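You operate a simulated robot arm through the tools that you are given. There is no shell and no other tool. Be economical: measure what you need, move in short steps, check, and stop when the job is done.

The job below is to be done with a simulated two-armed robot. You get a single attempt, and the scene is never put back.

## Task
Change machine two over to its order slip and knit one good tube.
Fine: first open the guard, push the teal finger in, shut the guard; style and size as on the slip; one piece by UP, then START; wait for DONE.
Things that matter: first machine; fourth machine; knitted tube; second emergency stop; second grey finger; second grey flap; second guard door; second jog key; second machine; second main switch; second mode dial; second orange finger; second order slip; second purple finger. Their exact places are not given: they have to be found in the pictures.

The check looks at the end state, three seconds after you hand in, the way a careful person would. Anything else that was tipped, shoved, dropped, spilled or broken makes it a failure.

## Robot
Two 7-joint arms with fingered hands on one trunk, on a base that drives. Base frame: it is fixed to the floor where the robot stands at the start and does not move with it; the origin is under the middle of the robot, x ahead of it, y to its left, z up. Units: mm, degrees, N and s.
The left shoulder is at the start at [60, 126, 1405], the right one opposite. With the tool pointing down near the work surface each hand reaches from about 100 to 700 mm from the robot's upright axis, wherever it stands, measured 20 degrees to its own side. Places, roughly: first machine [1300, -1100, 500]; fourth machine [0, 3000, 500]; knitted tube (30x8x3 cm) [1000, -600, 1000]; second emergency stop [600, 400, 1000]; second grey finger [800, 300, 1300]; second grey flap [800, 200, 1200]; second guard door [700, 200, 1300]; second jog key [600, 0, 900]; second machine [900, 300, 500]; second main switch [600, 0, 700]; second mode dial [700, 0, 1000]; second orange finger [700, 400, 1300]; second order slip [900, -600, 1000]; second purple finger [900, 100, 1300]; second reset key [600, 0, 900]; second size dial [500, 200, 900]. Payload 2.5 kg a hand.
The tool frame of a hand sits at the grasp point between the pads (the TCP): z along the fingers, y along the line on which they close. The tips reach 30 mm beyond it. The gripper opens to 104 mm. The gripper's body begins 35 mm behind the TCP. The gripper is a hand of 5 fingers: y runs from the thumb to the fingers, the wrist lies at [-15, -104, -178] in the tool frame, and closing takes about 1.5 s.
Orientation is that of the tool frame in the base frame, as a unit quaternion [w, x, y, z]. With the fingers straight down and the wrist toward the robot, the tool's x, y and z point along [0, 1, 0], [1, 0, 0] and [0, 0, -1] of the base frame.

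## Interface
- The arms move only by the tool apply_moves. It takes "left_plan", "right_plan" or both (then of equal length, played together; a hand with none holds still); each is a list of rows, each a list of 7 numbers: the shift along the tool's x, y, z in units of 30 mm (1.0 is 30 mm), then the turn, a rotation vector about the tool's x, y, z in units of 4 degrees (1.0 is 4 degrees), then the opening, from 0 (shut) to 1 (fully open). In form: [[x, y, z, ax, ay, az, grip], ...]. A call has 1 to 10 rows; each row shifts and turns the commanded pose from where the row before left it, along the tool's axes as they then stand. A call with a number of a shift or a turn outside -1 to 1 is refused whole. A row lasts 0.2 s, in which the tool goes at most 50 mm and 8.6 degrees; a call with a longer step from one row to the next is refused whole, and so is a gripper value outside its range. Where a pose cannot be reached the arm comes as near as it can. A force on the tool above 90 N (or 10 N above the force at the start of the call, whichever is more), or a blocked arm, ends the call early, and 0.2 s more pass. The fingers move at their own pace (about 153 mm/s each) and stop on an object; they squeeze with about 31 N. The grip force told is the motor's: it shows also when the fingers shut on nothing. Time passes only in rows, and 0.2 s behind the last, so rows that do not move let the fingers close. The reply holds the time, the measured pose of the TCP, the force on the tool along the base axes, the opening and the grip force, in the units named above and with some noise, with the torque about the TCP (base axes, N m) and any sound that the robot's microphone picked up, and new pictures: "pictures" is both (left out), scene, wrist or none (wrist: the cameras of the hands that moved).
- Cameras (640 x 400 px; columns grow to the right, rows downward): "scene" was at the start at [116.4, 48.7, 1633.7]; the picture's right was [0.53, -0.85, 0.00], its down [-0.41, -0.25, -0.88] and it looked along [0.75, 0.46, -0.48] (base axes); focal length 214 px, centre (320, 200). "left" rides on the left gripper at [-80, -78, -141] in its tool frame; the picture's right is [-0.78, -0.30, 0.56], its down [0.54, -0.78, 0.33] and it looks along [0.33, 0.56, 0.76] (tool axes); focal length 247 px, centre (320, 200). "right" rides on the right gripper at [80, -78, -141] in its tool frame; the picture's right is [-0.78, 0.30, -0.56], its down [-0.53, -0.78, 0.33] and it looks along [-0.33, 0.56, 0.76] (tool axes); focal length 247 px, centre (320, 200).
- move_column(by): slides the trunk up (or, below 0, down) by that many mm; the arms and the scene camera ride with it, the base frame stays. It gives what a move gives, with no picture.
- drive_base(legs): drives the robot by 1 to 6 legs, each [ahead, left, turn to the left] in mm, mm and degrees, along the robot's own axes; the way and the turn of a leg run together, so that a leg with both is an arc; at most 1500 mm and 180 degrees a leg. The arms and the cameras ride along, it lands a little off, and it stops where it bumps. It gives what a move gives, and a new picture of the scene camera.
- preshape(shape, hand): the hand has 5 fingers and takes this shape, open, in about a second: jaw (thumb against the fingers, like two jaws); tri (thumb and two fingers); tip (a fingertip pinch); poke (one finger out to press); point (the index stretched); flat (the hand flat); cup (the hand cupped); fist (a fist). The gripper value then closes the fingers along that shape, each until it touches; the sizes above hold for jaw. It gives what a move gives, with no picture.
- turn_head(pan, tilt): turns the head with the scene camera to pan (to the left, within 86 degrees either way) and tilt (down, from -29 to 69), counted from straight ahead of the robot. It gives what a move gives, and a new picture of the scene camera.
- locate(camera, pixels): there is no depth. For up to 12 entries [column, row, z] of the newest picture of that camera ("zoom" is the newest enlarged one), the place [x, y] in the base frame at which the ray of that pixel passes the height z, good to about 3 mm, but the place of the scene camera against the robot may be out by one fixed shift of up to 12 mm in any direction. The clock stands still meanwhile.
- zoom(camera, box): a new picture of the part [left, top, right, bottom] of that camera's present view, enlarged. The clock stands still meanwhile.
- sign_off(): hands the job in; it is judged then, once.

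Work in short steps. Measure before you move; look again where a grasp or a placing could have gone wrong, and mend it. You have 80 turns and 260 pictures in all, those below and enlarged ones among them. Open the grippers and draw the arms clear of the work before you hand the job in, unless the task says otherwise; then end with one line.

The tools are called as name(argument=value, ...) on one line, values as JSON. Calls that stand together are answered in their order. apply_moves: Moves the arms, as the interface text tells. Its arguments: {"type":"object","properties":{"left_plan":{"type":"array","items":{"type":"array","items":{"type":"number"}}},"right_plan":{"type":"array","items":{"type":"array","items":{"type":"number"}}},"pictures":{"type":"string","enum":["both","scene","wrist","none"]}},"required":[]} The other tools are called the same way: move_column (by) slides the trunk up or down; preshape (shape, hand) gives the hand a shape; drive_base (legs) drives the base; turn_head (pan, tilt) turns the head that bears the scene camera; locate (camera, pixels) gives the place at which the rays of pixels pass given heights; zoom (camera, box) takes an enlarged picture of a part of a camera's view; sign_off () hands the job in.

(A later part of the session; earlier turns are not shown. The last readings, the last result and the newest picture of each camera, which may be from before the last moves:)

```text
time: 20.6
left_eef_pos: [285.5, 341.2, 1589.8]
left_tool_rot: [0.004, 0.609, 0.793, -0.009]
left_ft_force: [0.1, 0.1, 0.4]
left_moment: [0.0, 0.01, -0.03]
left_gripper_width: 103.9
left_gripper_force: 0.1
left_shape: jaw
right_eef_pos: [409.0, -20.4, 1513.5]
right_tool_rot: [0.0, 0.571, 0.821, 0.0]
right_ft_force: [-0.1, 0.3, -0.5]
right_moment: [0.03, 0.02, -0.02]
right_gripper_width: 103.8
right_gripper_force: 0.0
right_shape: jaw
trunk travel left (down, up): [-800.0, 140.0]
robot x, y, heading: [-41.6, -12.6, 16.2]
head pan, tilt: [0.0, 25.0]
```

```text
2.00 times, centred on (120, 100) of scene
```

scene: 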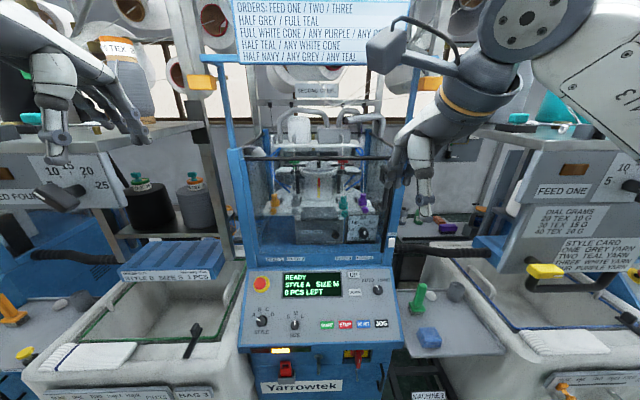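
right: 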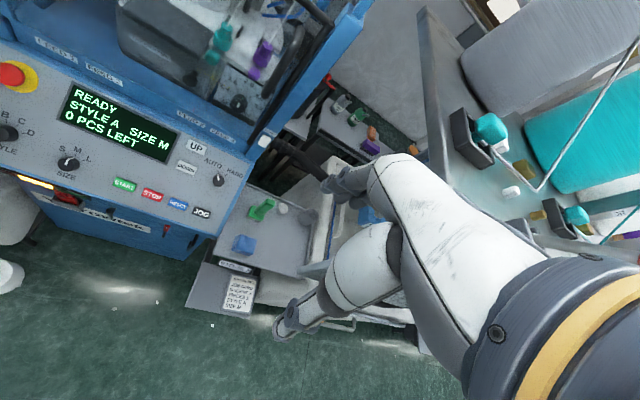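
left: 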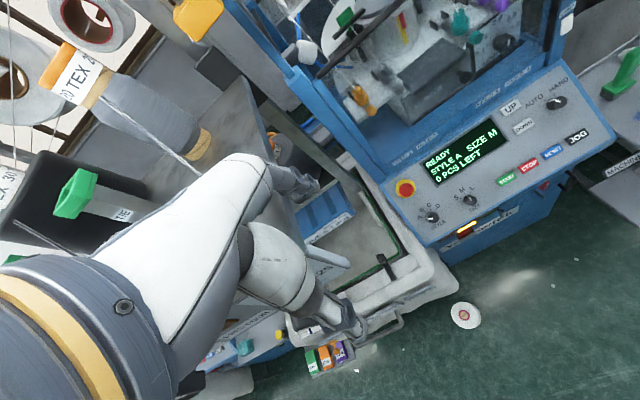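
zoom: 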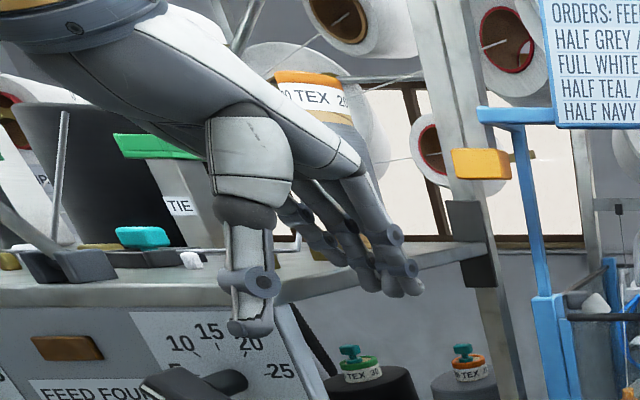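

Forces are clear now. I pitch the right hand up by 36° (fingers forward-down) and align yaw with the machine.

apply_moves(right_plan=[[0, 0, 0, -1, 0, 0.1, 1], [0, 0, 0, -1, 0, 0.1, 1], [0, 0, 0, -1, 0, 0.1, 1], [0, 0, 0, -1, 0, 0.1, 1], [0, 0, 0, -1, 0, 0.1, 1], [0, 0, 0, -1, 0, 0.1, 1], [0, 0, 0, -1, 0, 0.1, 1], [0, 0, 0, -1, 0, 0.1, 1], [0, 0, 0, -1, 0, 0.1, 1], [0, 0, 0, 0, 0, 0, 1]], pictures="both")

```text
time: 22.8
left_eef_pos: [286.7, 339.6, 1589.0]
left_tool_rot: [0.002, 0.61, 0.792, -0.006]
left_ft_force: [-0.1, 0.4, 0.7]
left_moment: [0.03, 0.01, 0.0]
left_gripper_width: 104.0
left_gripper_force: 0.0
left_shape: jaw
right_eef_pos: [409.1, -17.9, 1514.9]
right_tool_rot: [0.177, 0.568, 0.763, 0.254]
right_ft_force: [0.5, -0.2, -1.5]
right_moment: [0.0, 0.02, 0.0]
right_gripper_width: 103.7
right_gripper_force: 0.1
right_shape: jaw
trunk travel left (down, up): [-800.0, 140.0]
robot x, y, heading: [-45.6, -16.8, 16.0]
head pan, tilt: [0.0, 25.0]
```

scene: 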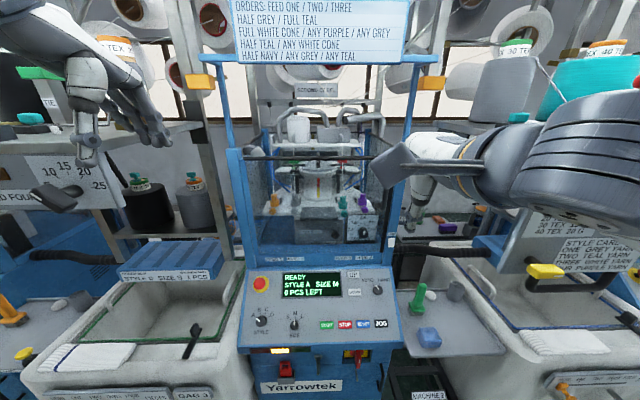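
right: 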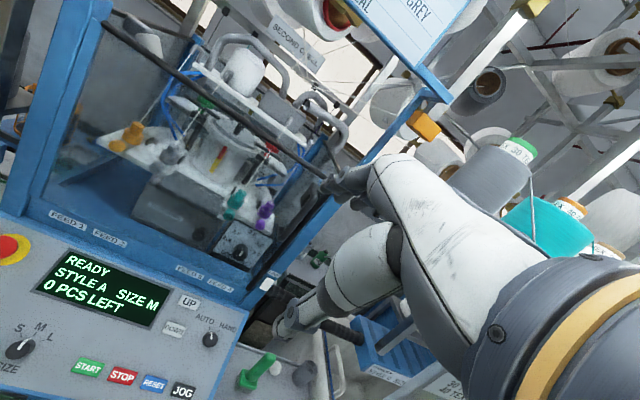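

I check the door bar at right-camera (220,97) and teal ball (235,205) from this new view.

zoom(camera="right", box=[90, 0, 390, 280])

locate(camera="right", pixels=[[220, 97, 1500], [220, 97, 1480], [300, 163, 1500], [300, 163, 1480], [160, 44, 1490]])

```text
1.43 times, centred on (240, 140) of right
```

zoom: 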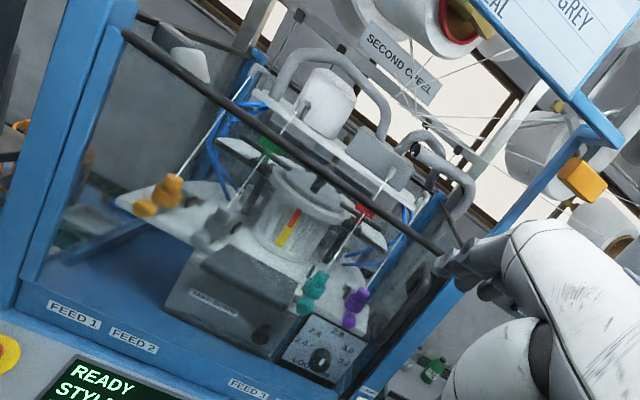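

```text
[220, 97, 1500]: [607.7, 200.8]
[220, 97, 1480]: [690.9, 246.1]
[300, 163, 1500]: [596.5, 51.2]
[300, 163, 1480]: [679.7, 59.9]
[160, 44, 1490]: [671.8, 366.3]
```

Bar is about u≈736, z≈1480. I advance the right hand to a pre-grasp above and in front of the bar near its right part.

apply_moves(right_plan=[[0, 0.87, 0.5, 0, 0, 0, 1], [0, 0.87, 0.5, 0, 0, 0, 1], [0, 0.87, 0.5, 0, 0, 0, 1], [0, 0.87, 0.5, 0, 0, 0, 1], [0, 0.87, 0.5, 0, 0, 0, 1], [0, 0.87, 0.5, 0, 0, 0, 1], [0, 0.87, 0.5, 0, 0, 0, 1], [0, 0.87, 0.5, 0, 0, 0, 1], [0, 0.87, 0.5, 0, 0, 0, 1], [0, 0, 0, 0, 0, 0, 1]], pictures="both")

zoom(camera="scene", box=[280, 90, 460, 220])

```text
time: 25.0
left_eef_pos: [287.1, 339.2, 1590.9]
left_tool_rot: [0.003, 0.611, 0.792, -0.008]
left_ft_force: [0.5, 0.3, -0.8]
left_moment: [-0.01, 0.03, 0.0]
left_gripper_width: 103.5
left_gripper_force: 0.0
left_shape: jaw
right_eef_pos: [666.0, 58.2, 1542.8]
right_tool_rot: [0.177, 0.568, 0.763, 0.254]
right_ft_force: [-0.1, -0.3, -0.9]
right_moment: [-0.03, 0.01, 0.01]
right_gripper_width: 103.8
right_gripper_force: 0.1
right_shape: jaw
trunk travel left (down, up): [-800.0, 140.0]
robot x, y, heading: [-47.4, -14.9, 16.3]
head pan, tilt: [0.0, 25.0]
```

scene: 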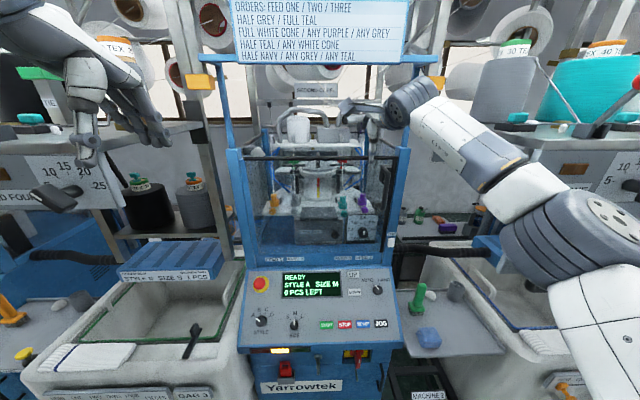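
right: 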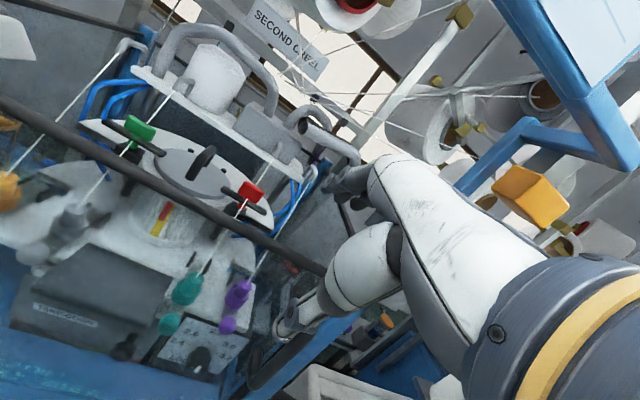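

```text
3.08 times, centred on (370, 155) of scene
```

zoom: 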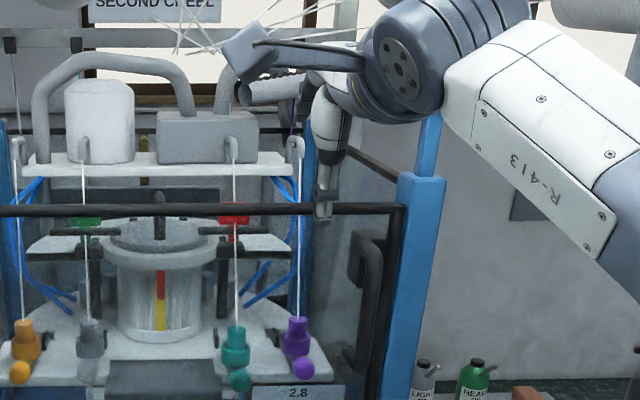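

locate(camera="right", pixels=[[300, 257, 1500], [300, 257, 1470], [200, 205, 1500], [200, 205, 1470], [60, 132, 1480]])

zoom(camera="right", box=[200, 130, 440, 360])

```text
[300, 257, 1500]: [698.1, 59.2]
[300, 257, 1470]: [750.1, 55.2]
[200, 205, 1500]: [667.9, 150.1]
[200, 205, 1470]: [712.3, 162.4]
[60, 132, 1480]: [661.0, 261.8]
```

```text
1.74 times, centred on (320, 245) of right
```

zoom: 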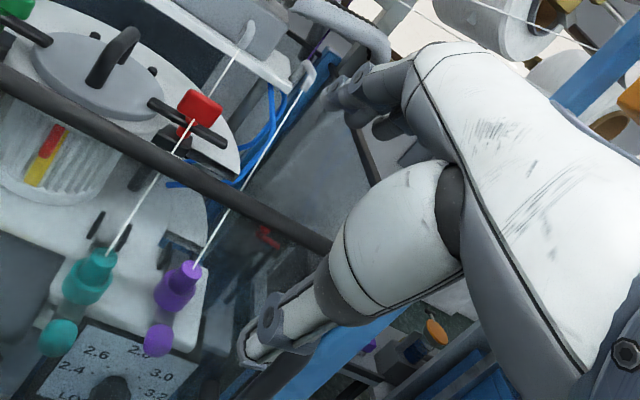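

Teal ball now at right-camera (169,323) and scene zoom (240,380); I re-measure with fresh pictures.

locate(camera="right", pixels=[[169, 323, 1270], [169, 323, 1230], [228, 324, 1270], [228, 324, 1230]])

locate(camera="scene", pixels=[[344, 213.4, 1270], [344, 213.4, 1230], [364, 210, 1270], [364, 210, 1230], [270, 157.5, 1480], [390, 157.5, 1480], [390, 157.5, 1460]])

```text
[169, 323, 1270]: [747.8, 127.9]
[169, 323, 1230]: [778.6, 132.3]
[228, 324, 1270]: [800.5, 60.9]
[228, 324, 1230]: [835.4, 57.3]
```

```text
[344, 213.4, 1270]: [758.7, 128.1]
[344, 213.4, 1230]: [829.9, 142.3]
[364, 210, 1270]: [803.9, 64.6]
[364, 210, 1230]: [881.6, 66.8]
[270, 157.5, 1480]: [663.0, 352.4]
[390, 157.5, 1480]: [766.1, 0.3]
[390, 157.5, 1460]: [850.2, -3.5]
```

Bar best estimate u≈715, z≈1482: from the TCP that is +13 mm in tool y and ~85 mm in tool z. I go in along the tool axis and look.

apply_moves(right_plan=[[0, 0.12, 0.72, 0, 0, 0, 1], [0, 0.12, 0.72, 0, 0, 0, 1], [0, 0.12, 0.72, 0, 0, 0, 1], [0, 0.12, 0.72, 0, 0, 0, 1], [0, 0, 0, 0, 0, 0, 1]], pictures="both")

zoom(camera="right", box=[200, 130, 440, 360])

zoom(camera="scene", box=[310, 100, 430, 200])

```text
time: 26.2
left_eef_pos: [286.5, 340.8, 1591.3]
left_tool_rot: [0.004, 0.61, 0.792, -0.007]
left_ft_force: [-0.4, -0.3, -0.1]
left_moment: [-0.01, -0.02, -0.02]
left_gripper_width: 104.0
left_gripper_force: 0.1
left_shape: jaw
right_eef_pos: [716.0, 73.5, 1478.8]
right_tool_rot: [0.178, 0.569, 0.762, 0.252]
right_ft_force: [-0.1, 0.2, 0.3]
right_moment: [0.0, -0.02, -0.01]
right_gripper_width: 103.6
right_gripper_force: 0.0
right_shape: jaw
right hand out of reach, approached as far as the arm can: row 4
trunk travel left (down, up): [-800.0, 140.0]
robot x, y, heading: [-42.4, -13.5, 16.1]
head pan, tilt: [0.0, 25.0]
```

scene: 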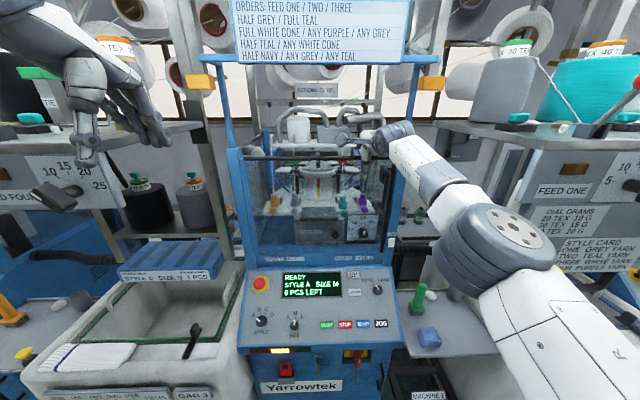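
right: 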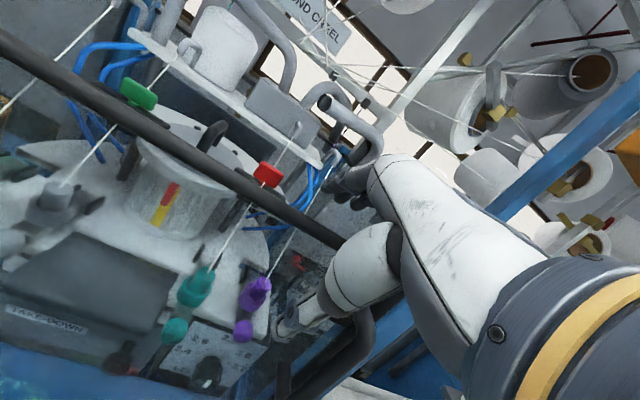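

```text
1.74 times, centred on (320, 245) of right
```

zoom: 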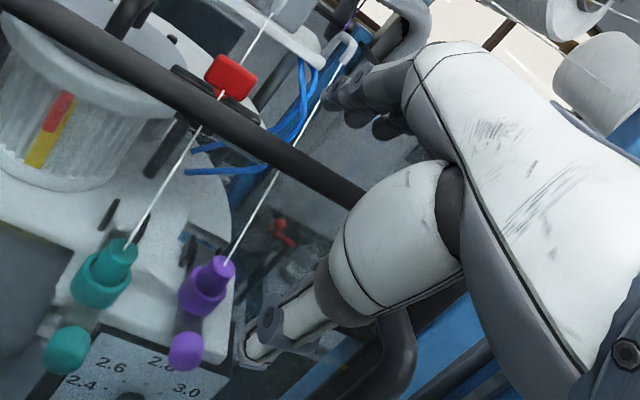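

```text
4.00 times, centred on (370, 150) of scene
```

zoom: 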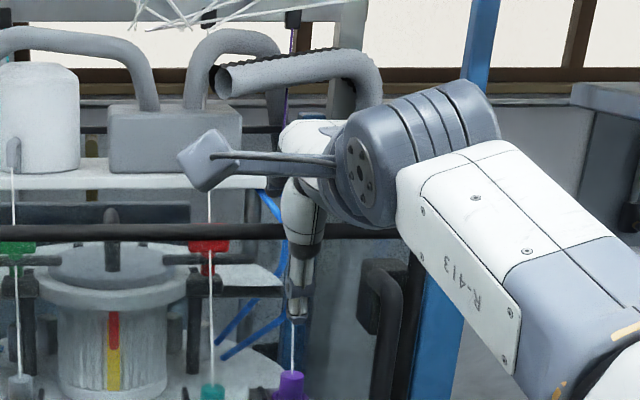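

locate(camera="right", pixels=[[300, 218, 1490], [300, 218, 1470], [220, 170, 1490], [220, 170, 1470]])

apply_moves(right_plan=[[0, 0, 0, 0, 0, 0, 0.5], [0, 0, 0, 0, 0, 0, 0.3], [0, 0, 0, 0, 0, 0, 0], [0, 0, 0, 0, 0, 0, 0], [0, 0, 0, 0, 0, 0, 0]], pictures="wrist")

zoom(camera="right", box=[200, 130, 440, 360])

```text
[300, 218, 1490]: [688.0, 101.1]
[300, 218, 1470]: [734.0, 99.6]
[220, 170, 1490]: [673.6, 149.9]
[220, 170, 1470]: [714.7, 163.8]
```

```text
time: 27.4
left_eef_pos: [286.3, 340.8, 1591.1]
left_tool_rot: [0.002, 0.61, 0.792, -0.007]
left_ft_force: [1.0, 0.2, 0.2]
left_moment: [0.03, -0.02, 0.01]
left_gripper_width: 103.8
left_gripper_force: 0.0
left_shape: jaw
right_eef_pos: [715.7, 73.3, 1477.7]
right_tool_rot: [0.176, 0.569, 0.763, 0.252]
right_ft_force: [-0.6, 0.1, -2.6]
right_moment: [-0.15, 0.16, 0.08]
right_gripper_width: 3.9
right_gripper_force: 30.4
right_shape: jaw
trunk travel left (down, up): [-800.0, 140.0]
robot x, y, heading: [-45.3, -11.9, 15.8]
head pan, tilt: [0.0, 25.0]
```

right: 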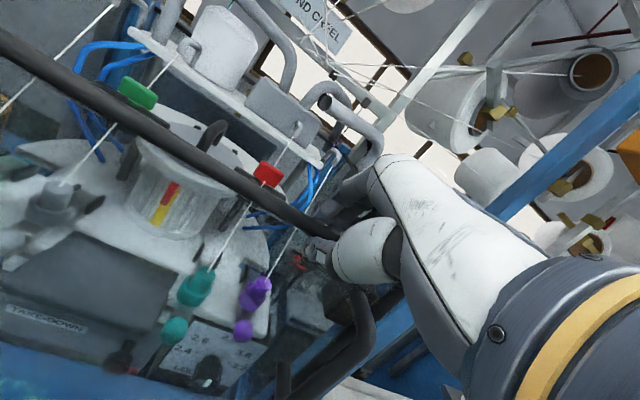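

```text
1.74 times, centred on (320, 245) of right
```

zoom: 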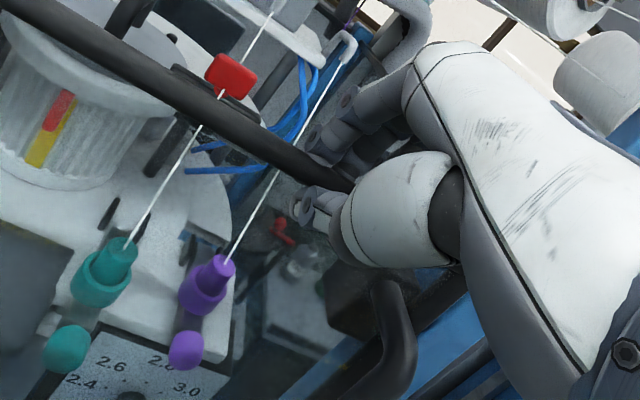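

The fingers appear wrapped around the bar (thumb in front, fingers behind). I pull gently 45 mm towards the robot and check.

apply_moves(right_plan=[[0, -0.4, -0.29, 0, 0, 0, 0], [0, -0.4, -0.29, 0, 0, 0, 0], [0, -0.4, -0.29, 0, 0, 0, 0], [0, 0, 0, 0, 0, 0, 0]], pictures="both")

zoom(camera="scene", box=[230, 100, 430, 280])

```text
time: 28.4
left_eef_pos: [286.4, 339.5, 1590.7]
left_tool_rot: [0.004, 0.61, 0.792, -0.007]
left_ft_force: [-0.5, 0.1, 0.1]
left_moment: [0.02, 0.02, -0.05]
left_gripper_width: 103.9
left_gripper_force: 0.1
left_shape: jaw
right_eef_pos: [670.7, 59.5, 1476.3]
right_tool_rot: [0.177, 0.569, 0.762, 0.254]
right_ft_force: [0.3, 0.8, 2.4]
right_moment: [-0.06, 0.08, 0.03]
right_gripper_width: 4.0
right_gripper_force: 30.7
right_shape: jaw
trunk travel left (down, up): [-800.0, 140.0]
robot x, y, heading: [-45.4, -14.4, 16.2]
head pan, tilt: [0.0, 25.0]
```

scene: 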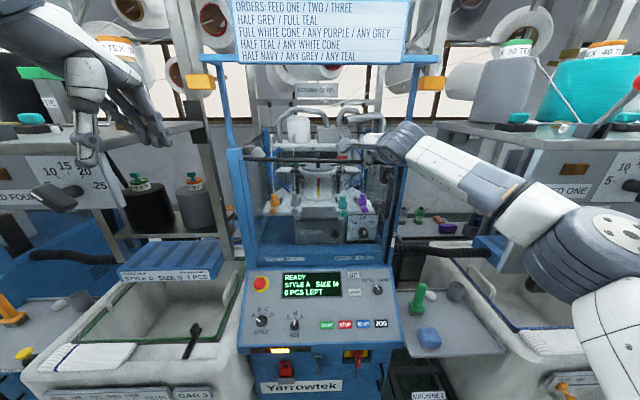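
right: 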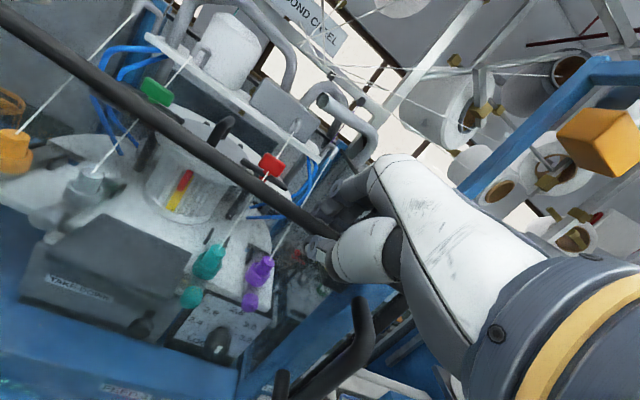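

```text
2.22 times, centred on (330, 190) of scene
```

zoom: 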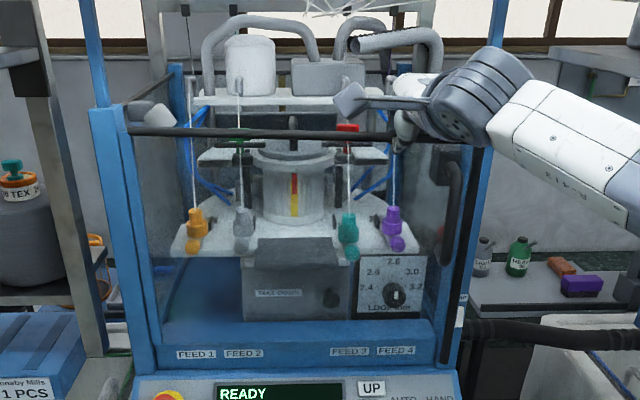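

The door follows (hinged left). I continue along the arc to about 30°, with a slight yaw.

apply_moves(right_plan=[[0.05, -0.585, -0.425, 0, -0.29, 0.4, 0], [0.1, -0.585, -0.425, 0, -0.29, 0.4, 0], [0.15, -0.585, -0.425, 0, -0.29, 0.4, 0], [0.2, -0.585, -0.425, 0, -0.29, 0.4, 0], [0.25, -0.585, -0.425, 0, -0.29, 0.4, 0], [0.3, -0.585, -0.425, 0, -0.29, 0.4, 0], [0, 0, 0, 0, 0, 0, 0]], pictures="both")

```text
time: 30.0
left_eef_pos: [287.2, 338.4, 1590.3]
left_tool_rot: [0.002, 0.61, 0.792, -0.007]
left_ft_force: [-0.4, -0.3, -0.3]
left_moment: [0.02, 0.0, 0.0]
left_gripper_width: 103.6
left_gripper_force: 0.2
left_shape: jaw
right_eef_pos: [539.0, 61.2, 1476.9]
right_tool_rot: [0.201, 0.647, 0.699, 0.23]
right_ft_force: [-1.4, -3.6, -3.4]
right_moment: [-0.09, 0.24, -0.14]
right_gripper_width: 4.1
right_gripper_force: 31.0
right_shape: jaw
trunk travel left (down, up): [-800.0, 140.0]
robot x, y, heading: [-41.2, -13.6, 16.1]
head pan, tilt: [0.0, 25.0]
```

scene: 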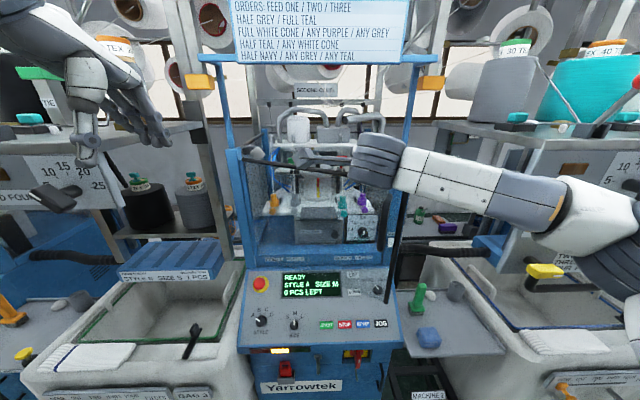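
right: 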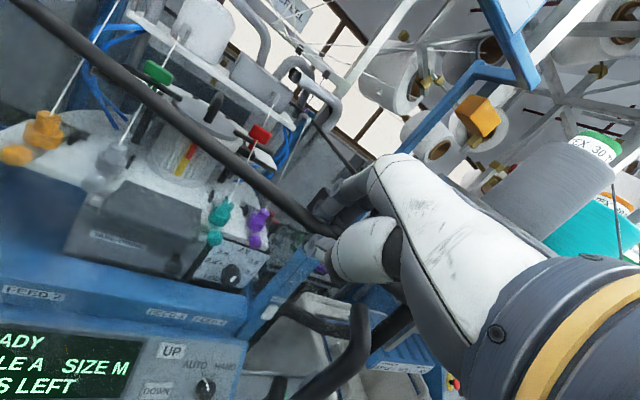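

Smooth, low force. I continue the arc to about 60°.

apply_moves(right_plan=[[0.2, -0.6, -0.435, 0, -0.276, 0.38, 0], [0.23, -0.6, -0.435, 0, -0.276, 0.38, 0], [0.27, -0.58, -0.42, 0, -0.276, 0.38, 0], [0.31, -0.57, -0.415, 0, -0.276, 0.38, 0], [0.35, -0.57, -0.415, 0, -0.276, 0.38, 0], [0.39, -0.56, -0.41, 0, -0.276, 0.38, 0], [0.43, -0.55, -0.4, 0, -0.276, 0.38, 0], [0.46, -0.54, -0.39, 0, -0.276, 0.38, 0], [0, 0, 0, 0, 0, 0, 0]], pictures="both")

```text
time: 32.0
left_eef_pos: [287.1, 338.8, 1591.8]
left_tool_rot: [0.003, 0.609, 0.793, -0.007]
left_ft_force: [0.1, 0.1, 0.2]
left_moment: [-0.01, -0.01, -0.03]
left_gripper_width: 103.6
left_gripper_force: 0.1
left_shape: jaw
right_eef_pos: [375.5, 147.0, 1480.4]
right_tool_rot: [0.226, 0.73, 0.611, 0.204]
right_ft_force: [0.1, 0.4, -1.2]
right_moment: [0.0, -0.04, -0.01]
right_gripper_width: 3.3
right_gripper_force: 31.0
right_shape: jaw
trunk travel left (down, up): [-800.0, 140.0]
robot x, y, heading: [-44.0, -16.5, 16.1]
head pan, tilt: [0.0, 25.0]
```

scene: 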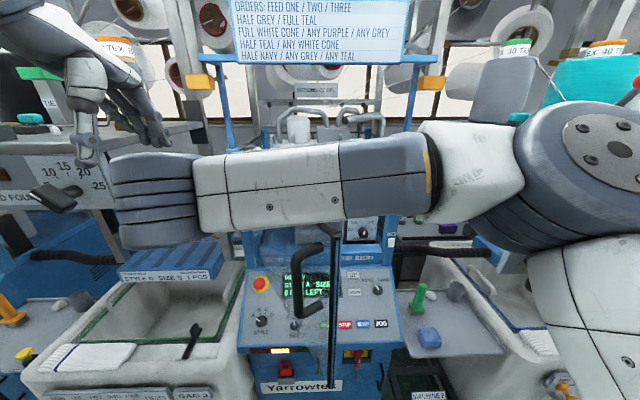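
right: 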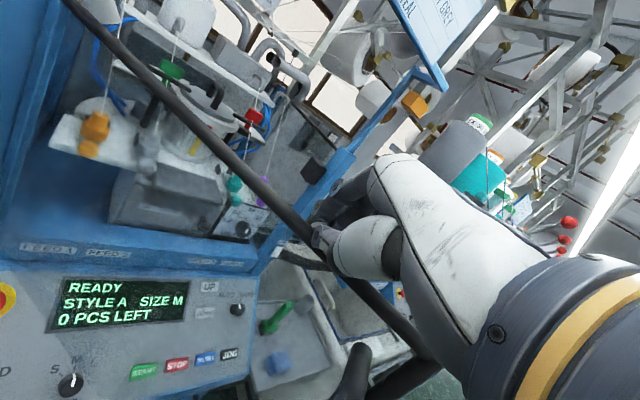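

The door is open roughly 60°. I release the bar and lift the hand off along the tool axis.

apply_moves(right_plan=[[0, 0, 0, 0, 0, 0, 1], [0, 0, 0, 0, 0, 0, 1], [0, 0, 0, 0, 0, 0, 1], [0, 0, -1, 0, 0, 0, 1], [0, 0, -1, 0, 0, 0, 1], [0, 0, -1, 0, 0, 0, 1], [0, 0, -1, 0, 0, 0, 1], [0, 0, 0, 0, 0, 0, 1]], pictures="both")

```text
time: 33.8
left_eef_pos: [287.0, 340.4, 1590.1]
left_tool_rot: [0.001, 0.611, 0.792, -0.008]
left_ft_force: [0.2, -0.2, -0.6]
left_moment: [-0.02, 0.05, 0.01]
left_gripper_width: 103.9
left_gripper_force: 0.0
left_shape: jaw
right_eef_pos: [304.2, 157.3, 1578.0]
right_tool_rot: [0.227, 0.731, 0.611, 0.202]
right_ft_force: [0.8, -0.8, 0.0]
right_moment: [0.0, -0.01, 0.01]
right_gripper_width: 103.6
right_gripper_force: 0.0
right_shape: jaw
trunk travel left (down, up): [-800.0, 140.0]
robot x, y, heading: [-41.1, -14.2, 16.1]
head pan, tilt: [0.0, 25.0]
```

scene: 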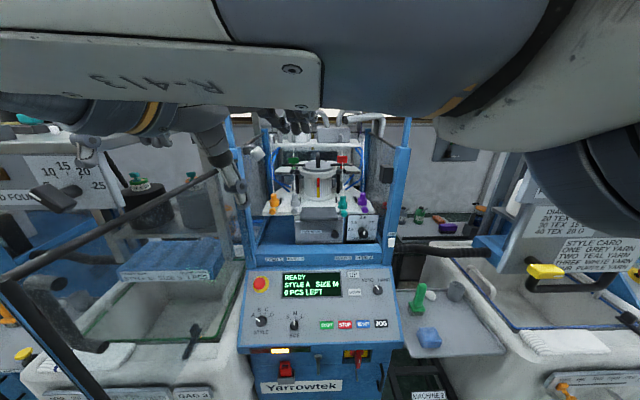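
right: 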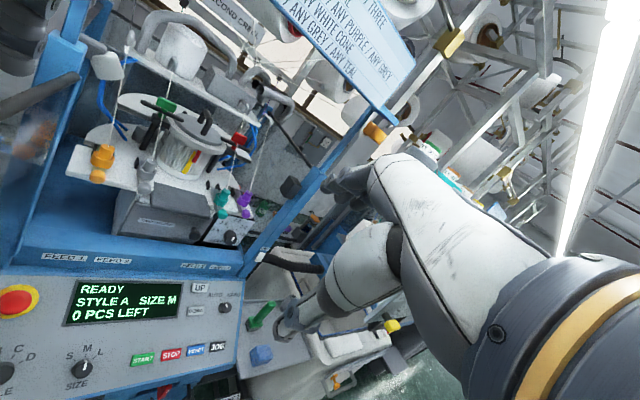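

The door swung fully open to the left on its own, so the way is free. I bring the right hand back to the right, undoing its yaw, before shaping it to poke.

apply_moves(right_plan=[[-0.4, 0.42, 0.31, 0, 0.5, -0.68, 1], [-0.4, 0.42, 0.31, 0, 0.5, -0.68, 1], [-0.4, 0.42, 0.31, 0, 0.5, -0.68, 1], [-0.4, 0.42, 0.31, 0, 0.5, -0.68, 1], [-0.4, 0.42, 0.31, 0, 0.5, -0.68, 1], [-0.4, 0.42, 0.31, 0, 0.5, -0.68, 1], [-0.4, 0.42, 0.31, 0, 0.5, -0.68, 1], [-0.4, 0.42, 0.31, 0, 0.5, -0.68, 1], [0, 0, 0, 0, 0, 0, 1]], pictures="none")

preshape(hand="right", shape="poke")

apply_moves(right_plan=[[0, 0, 0, -1, 0, 0, 0], [0, 0, 0, -1, 0, 0, 0], [0, 0, 0, -1, 0, 0, 0], [0, 0, 0, -1, 0, 0, 0], [0, 0, 0, -1, 0, 0, 0], [0, 0, 0, -1, 0, 0, 0], [0, 0, 0, 0, 0, 0, 0]], pictures="both")

```text
time: 35.8
left_eef_pos: [286.3, 340.6, 1590.7]
left_tool_rot: [0.002, 0.61, 0.792, -0.007]
left_ft_force: [-0.4, -0.4, 0.0]
left_moment: [-0.01, 0.02, -0.02]
left_gripper_width: 103.8
left_gripper_force: 0.0
left_shape: jaw
right_eef_pos: [432.0, 67.5, 1573.2]
right_tool_rot: [0.176, 0.568, 0.763, 0.255]
right_ft_force: [0.6, -0.3, 0.1]
right_moment: [-0.05, -0.01, 0.0]
right_gripper_width: 103.7
right_gripper_force: 0.1
right_shape: jaw
trunk travel left (down, up): [-800.0, 140.0]
robot x, y, heading: [-47.7, -8.9, 16.1]
head pan, tilt: [0.0, 25.0]
```

```text
time: 36.7
left_eef_pos: [285.6, 339.9, 1591.9]
left_tool_rot: [0.003, 0.61, 0.792, -0.006]
left_ft_force: [-0.3, 0.3, -0.2]
left_moment: [0.0, -0.02, 0.01]
left_gripper_width: 103.9
left_gripper_force: 0.1
left_shape: jaw
right_eef_pos: [431.7, 67.6, 1574.0]
right_tool_rot: [0.175, 0.568, 0.763, 0.255]
right_ft_force: [-0.4, -0.6, 0.6]
right_moment: [-0.01, 0.02, 0.03]
right_gripper_width: 0.1
right_gripper_force: 0.1
right_shape: poke
trunk travel left (down, up): [-800.0, 140.0]
robot x, y, heading: [-44.7, -10.8, 15.9]
head pan, tilt: [0.0, 25.0]
```

```text
time: 38.3
left_eef_pos: [287.2, 340.3, 1589.8]
left_tool_rot: [0.002, 0.61, 0.793, -0.007]
left_ft_force: [-0.3, 0.6, 0.1]
left_moment: [-0.03, -0.02, -0.01]
left_gripper_width: 103.7
left_gripper_force: 0.1
left_shape: jaw
right_eef_pos: [433.1, 66.0, 1574.4]
right_tool_rot: [0.29, 0.519, 0.693, 0.408]
right_ft_force: [-0.7, -0.4, 0.6]
right_moment: [0.0, 0.04, 0.0]
right_gripper_width: 0.0
right_gripper_force: 0.1
right_shape: poke
trunk travel left (down, up): [-800.0, 140.0]
robot x, y, heading: [-44.4, -14.0, 16.3]
head pan, tilt: [0.0, 25.0]
```

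scene: 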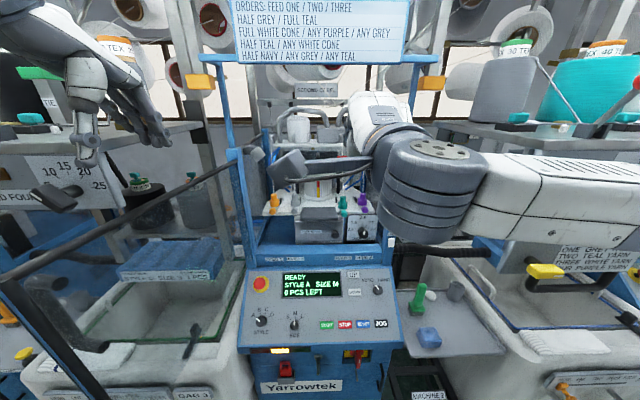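
right: 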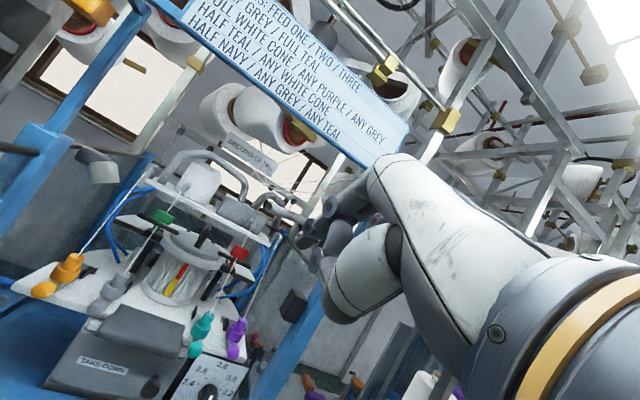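

zoom(camera="right", box=[130, 150, 430, 400])

zoom(camera="scene", box=[260, 170, 400, 270])

locate(camera="right", pixels=[[195, 350, 1275], [233, 351, 1275], [44, 289, 1275], [93, 309, 1275]])

```text
1.60 times, centred on (280, 275) of right
```

zoom: 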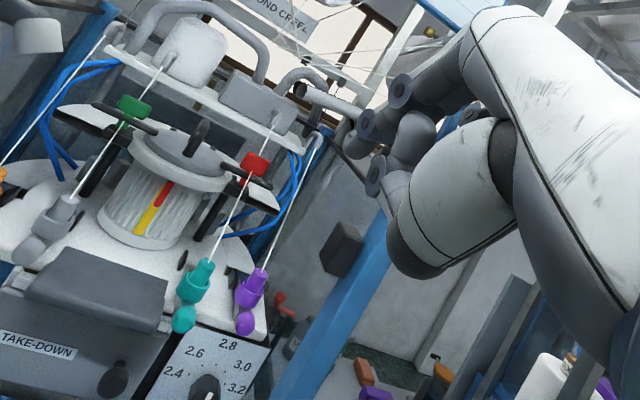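

```text
4.00 times, centred on (330, 220) of scene
```

zoom: 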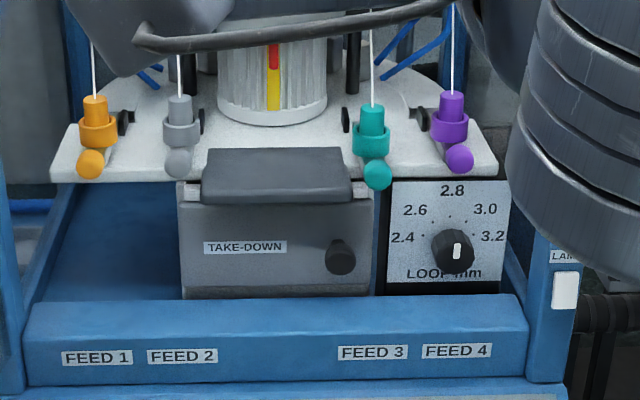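

```text
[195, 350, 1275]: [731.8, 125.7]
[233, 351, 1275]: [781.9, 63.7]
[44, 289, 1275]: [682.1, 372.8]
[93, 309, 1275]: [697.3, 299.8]
```

Teal sits about 25 mm further out than the other three (ball near u≈740, v≈−89, z≈1275). I level the hand further and lower it in front of the teal finger.

apply_moves(right_plan=[[0, 0, 0, -1, 0, 0, 0], [0, 0, 0, -1, 0, 0, 0], [0, 0, 0, -1, 0, 0, 0], [0, 0, 0, -1, 0, 0, 0], [0, 0, 0, -1, 0, 0, 0], [-0.09, -0.88, 0.6, 0, 0, 0, 0], [-0.09, -0.88, 0.6, 0, 0, 0, 0], [-0.09, -0.88, 0.6, 0, 0, 0, 0], [-0.09, -0.88, 0.6, 0, 0, 0, 0], [-0.09, -0.88, 0.6, 0, 0, 0, 0]], pictures="none")

apply_moves(right_plan=[[-0.09, -0.88, 0.6, 0, 0, 0, 0], [-0.09, -0.88, 0.6, 0, 0, 0, 0], [-0.09, -0.88, 0.6, 0, 0, 0, 0], [-0.09, -0.88, 0.6, 0, 0, 0, 0], [-0.09, -0.88, 0.6, 0, 0, 0, 0], [0, 0, 0, 0, 0, 0, 0]], pictures="both")

```text
time: 40.5
left_eef_pos: [286.8, 340.0, 1589.9]
left_tool_rot: [0.003, 0.61, 0.792, -0.008]
left_ft_force: [-0.3, 0.8, -1.0]
left_moment: [0.01, -0.02, 0.0]
left_gripper_width: 103.7
left_gripper_force: 0.1
left_shape: jaw
right_eef_pos: [456.4, 119.7, 1445.2]
right_tool_rot: [0.375, 0.463, 0.611, 0.522]
right_ft_force: [0.3, 0.7, 0.4]
right_moment: [0.01, -0.01, -0.03]
right_gripper_width: 0.0
right_gripper_force: 0.1
right_shape: poke
right hand out of reach, approached as far as the arm can: row 7, 8, 9, 10
trunk travel left (down, up): [-800.0, 140.0]
robot x, y, heading: [-42.8, -13.0, 16.3]
head pan, tilt: [0.0, 25.0]
```

```text
time: 41.9
left_eef_pos: [286.7, 340.5, 1590.7]
left_tool_rot: [0.002, 0.611, 0.792, -0.007]
left_ft_force: [-0.2, 0.1, -0.2]
left_moment: [-0.01, -0.01, 0.01]
left_gripper_width: 104.0
left_gripper_force: 0.0
left_shape: jaw
right_eef_pos: [442.9, 181.5, 1351.6]
right_tool_rot: [0.375, 0.463, 0.611, 0.52]
right_ft_force: [0.0, 0.1, -0.2]
right_moment: [0.03, 0.01, -0.01]
right_gripper_width: 0.2
right_gripper_force: 0.1
right_shape: poke
right hand out of reach, approached as far as the arm can: row 1, 2, 3, 4, 5
trunk travel left (down, up): [-800.0, 140.0]
robot x, y, heading: [-45.5, -9.2, 16.2]
head pan, tilt: [0.0, 25.0]
```

scene: 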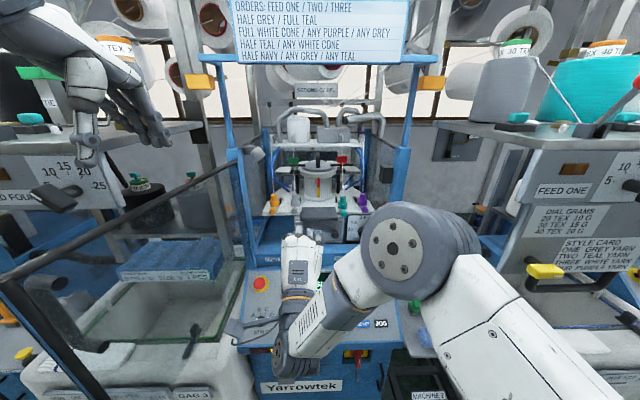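
right: 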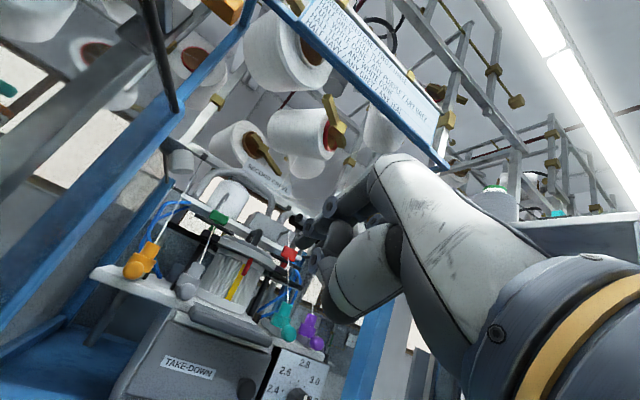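

The near-level pose is out of reach and the hand drifted left (u 477, v 47). I pitch it back down to ~48°, keeping the commanded point in front of the teal finger.

apply_moves(right_plan=[[0, 0, 0, 1, 0, 0, 0], [0, 0, 0, 1, 0, 0, 0], [0, 0, 0, 1, 0, 0, 0], [0, 0, 0, 1, 0, 0, 0], [0, 0, 0, 1, 0, 0, 0], [0, 0, 0, 1, 0, 0, 0], [0, 0, 0, 1, 0, 0, 0], [0, 0, 0, 1, 0, 0, 0], [0, 0, 0, 0, 0, 0, 0]], pictures="both")

```text
time: 43.9
left_eef_pos: [287.9, 340.8, 1590.5]
left_tool_rot: [0.003, 0.611, 0.792, -0.007]
left_ft_force: [0.2, 0.2, 1.2]
left_moment: [-0.02, -0.03, -0.01]
left_gripper_width: 103.9
left_gripper_force: 0.0
left_shape: jaw
right_eef_pos: [446.7, 182.0, 1351.5]
right_tool_rot: [0.233, 0.546, 0.732, 0.333]
right_ft_force: [0.8, -0.3, 0.7]
right_moment: [-0.03, 0.0, -0.01]
right_gripper_width: 0.0
right_gripper_force: 0.0
right_shape: poke
trunk travel left (down, up): [-800.0, 140.0]
robot x, y, heading: [-41.5, -14.0, 16.0]
head pan, tilt: [0.0, 25.0]
```

scene: 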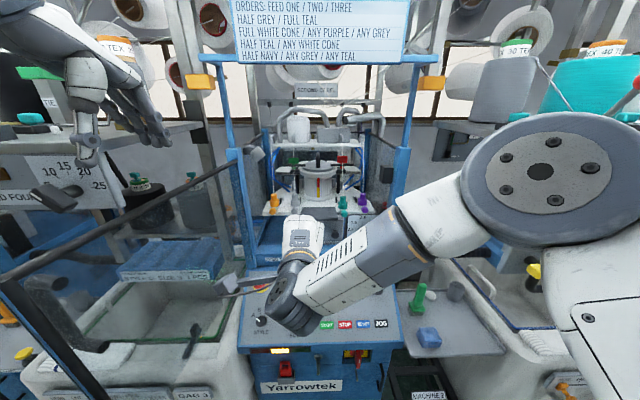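
right: 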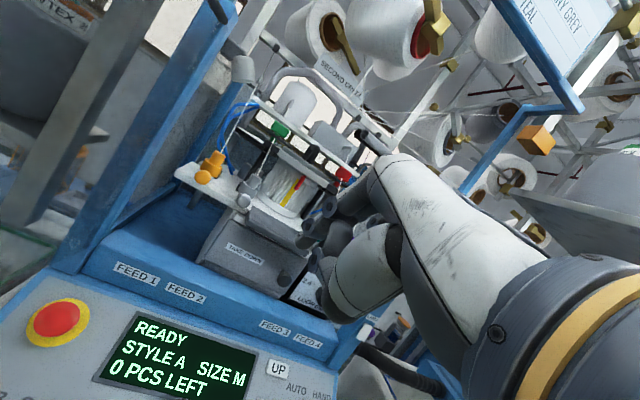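

apply_moves(right_plan=[[-0.9, 0, 0, 0, 0, 0, 0], [-0.9, 0, 0, 0, 0, 0, 0], [-0.9, 0, 0, 0, 0, 0, 0], [-0.9, 0, 0, 0, 0, 0, 0], [-0.9, 0, 0, 0, 0, 0, 0], [0, 0.43, 0.87, 0, 0, 0, 0], [0, 0.43, 0.87, 0, 0, 0, 0], [0, 0.43, 0.87, 0, 0, 0, 0], [0, 0.43, 0.87, 0, 0, 0, 0], [0, 0, 0, 0, 0, 0, 0]], pictures="both")

zoom(camera="right", box=[130, 150, 430, 400])

zoom(camera="scene", box=[260, 150, 420, 270])

```text
time: 46.1
left_eef_pos: [286.2, 338.4, 1591.4]
left_tool_rot: [0.002, 0.61, 0.792, -0.006]
left_ft_force: [1.0, 0.6, -0.3]
left_moment: [-0.02, 0.0, -0.02]
left_gripper_width: 103.8
left_gripper_force: 0.2
left_shape: jaw
right_eef_pos: [587.5, 107.4, 1332.3]
right_tool_rot: [0.233, 0.548, 0.732, 0.331]
right_ft_force: [-0.4, 0.2, 0.0]
right_moment: [-0.01, 0.03, -0.03]
right_gripper_width: 0.0
right_gripper_force: 0.1
right_shape: poke
right hand out of reach, approached as far as the arm can: row 6, 7, 8, 9
trunk travel left (down, up): [-800.0, 140.0]
robot x, y, heading: [-44.9, -11.5, 16.1]
head pan, tilt: [0.0, 25.0]
```

scene: 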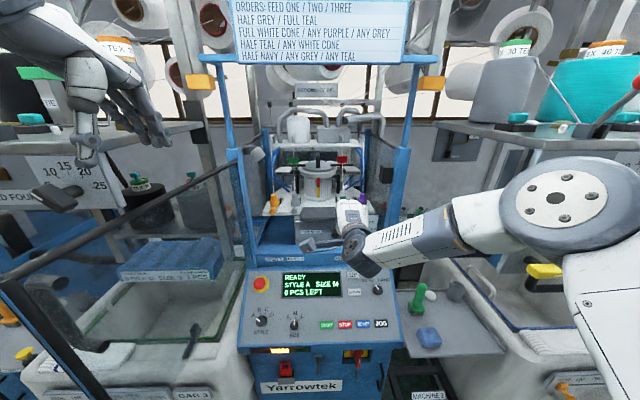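
right: 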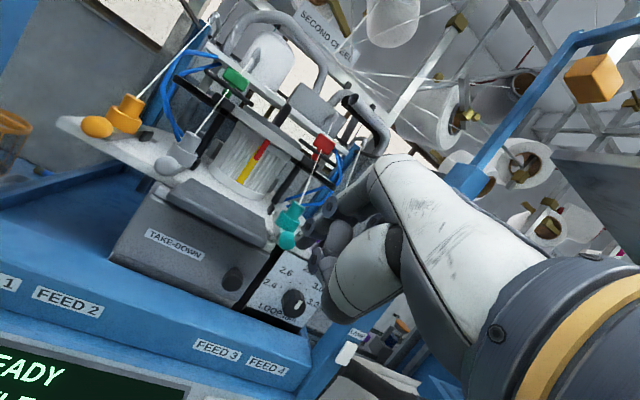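

```text
1.60 times, centred on (280, 275) of right
```

zoom: 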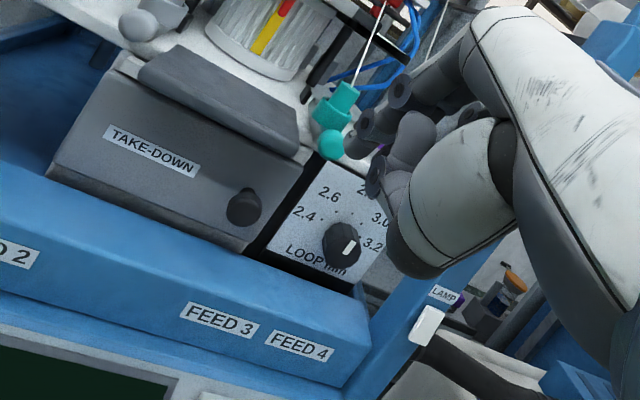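

```text
3.33 times, centred on (340, 210) of scene
```

zoom: 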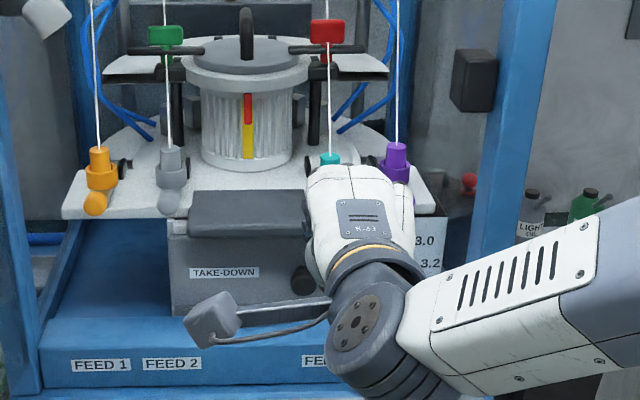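

Pitch 48° is joint-limited here; the arm reached further at 36°. I pitch down to ~30° and move to just in front of the teal ball.

apply_moves(right_plan=[[0, 0, 0, 0.9, 0, 0, 0], [0, 0, 0, 0.9, 0, 0, 0], [0, 0, 0, 0.9, 0, 0, 0], [0, 0, 0, 0.9, 0, 0, 0], [0, 0, 0, 0.9, 0, 0, 0], [-0.2, 0.5, 0.55, 0, 0, 0, 0], [-0.2, 0.5, 0.55, 0, 0, 0, 0], [-0.2, 0.5, 0.55, 0, 0, 0, 0], [-0.2, 0.5, 0.55, 0, 0, 0, 0], [0, 0, 0, 0, 0, 0, 0]], pictures="both")

zoom(camera="right", box=[130, 150, 430, 400])

zoom(camera="scene", box=[260, 150, 420, 270])

```text
time: 48.3
left_eef_pos: [286.4, 339.5, 1589.5]
left_tool_rot: [0.003, 0.61, 0.793, -0.007]
left_ft_force: [-0.7, -0.7, 0.3]
left_moment: [-0.01, -0.03, 0.02]
left_gripper_width: 103.3
left_gripper_force: 0.1
left_shape: jaw
right_eef_pos: [674.5, 113.3, 1306.4]
right_tool_rot: [0.145, 0.575, 0.776, 0.215]
right_ft_force: [-0.5, 0.4, -0.5]
right_moment: [-0.03, -0.02, -0.01]
right_gripper_width: 0.0
right_gripper_force: 0.0
right_shape: poke
trunk travel left (down, up): [-800.0, 140.0]
robot x, y, heading: [-44.3, -11.4, 16.1]
head pan, tilt: [0.0, 25.0]
```

scene: 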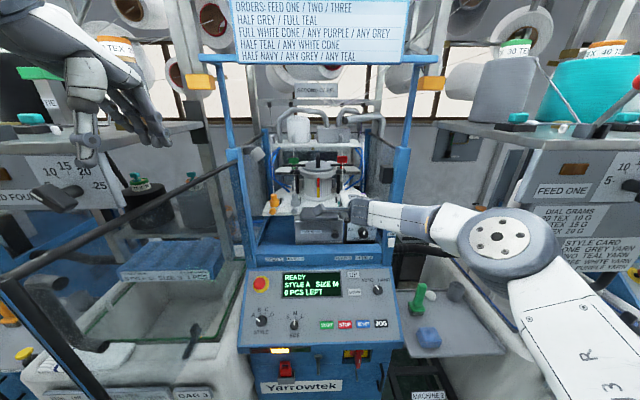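
right: 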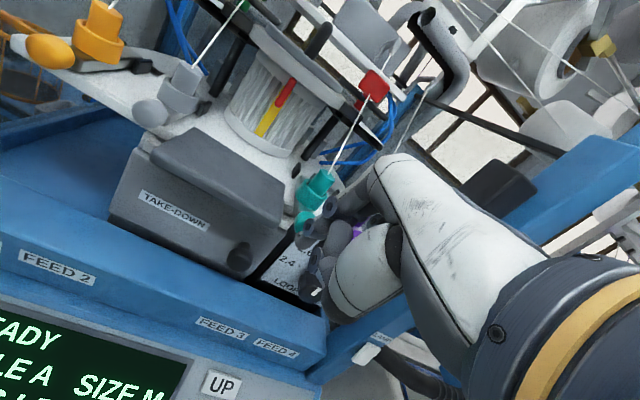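

```text
1.60 times, centred on (280, 275) of right
```

zoom: 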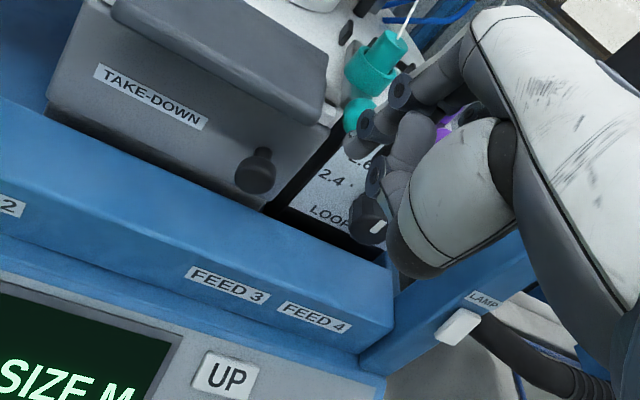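

```text
3.33 times, centred on (340, 210) of scene
```

zoom: 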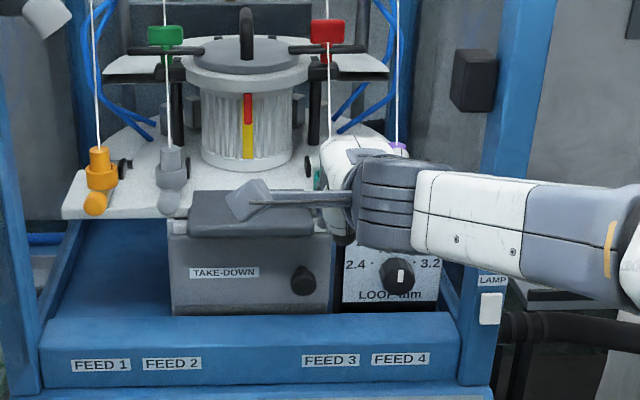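

locate(camera="right", pixels=[[303.8, 220, 1275], [303.8, 220, 1260], [313, 187, 1310], [308, 247, 1280]])

```text
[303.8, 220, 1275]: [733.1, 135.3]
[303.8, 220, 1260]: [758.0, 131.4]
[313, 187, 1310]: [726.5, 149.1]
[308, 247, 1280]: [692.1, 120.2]
```

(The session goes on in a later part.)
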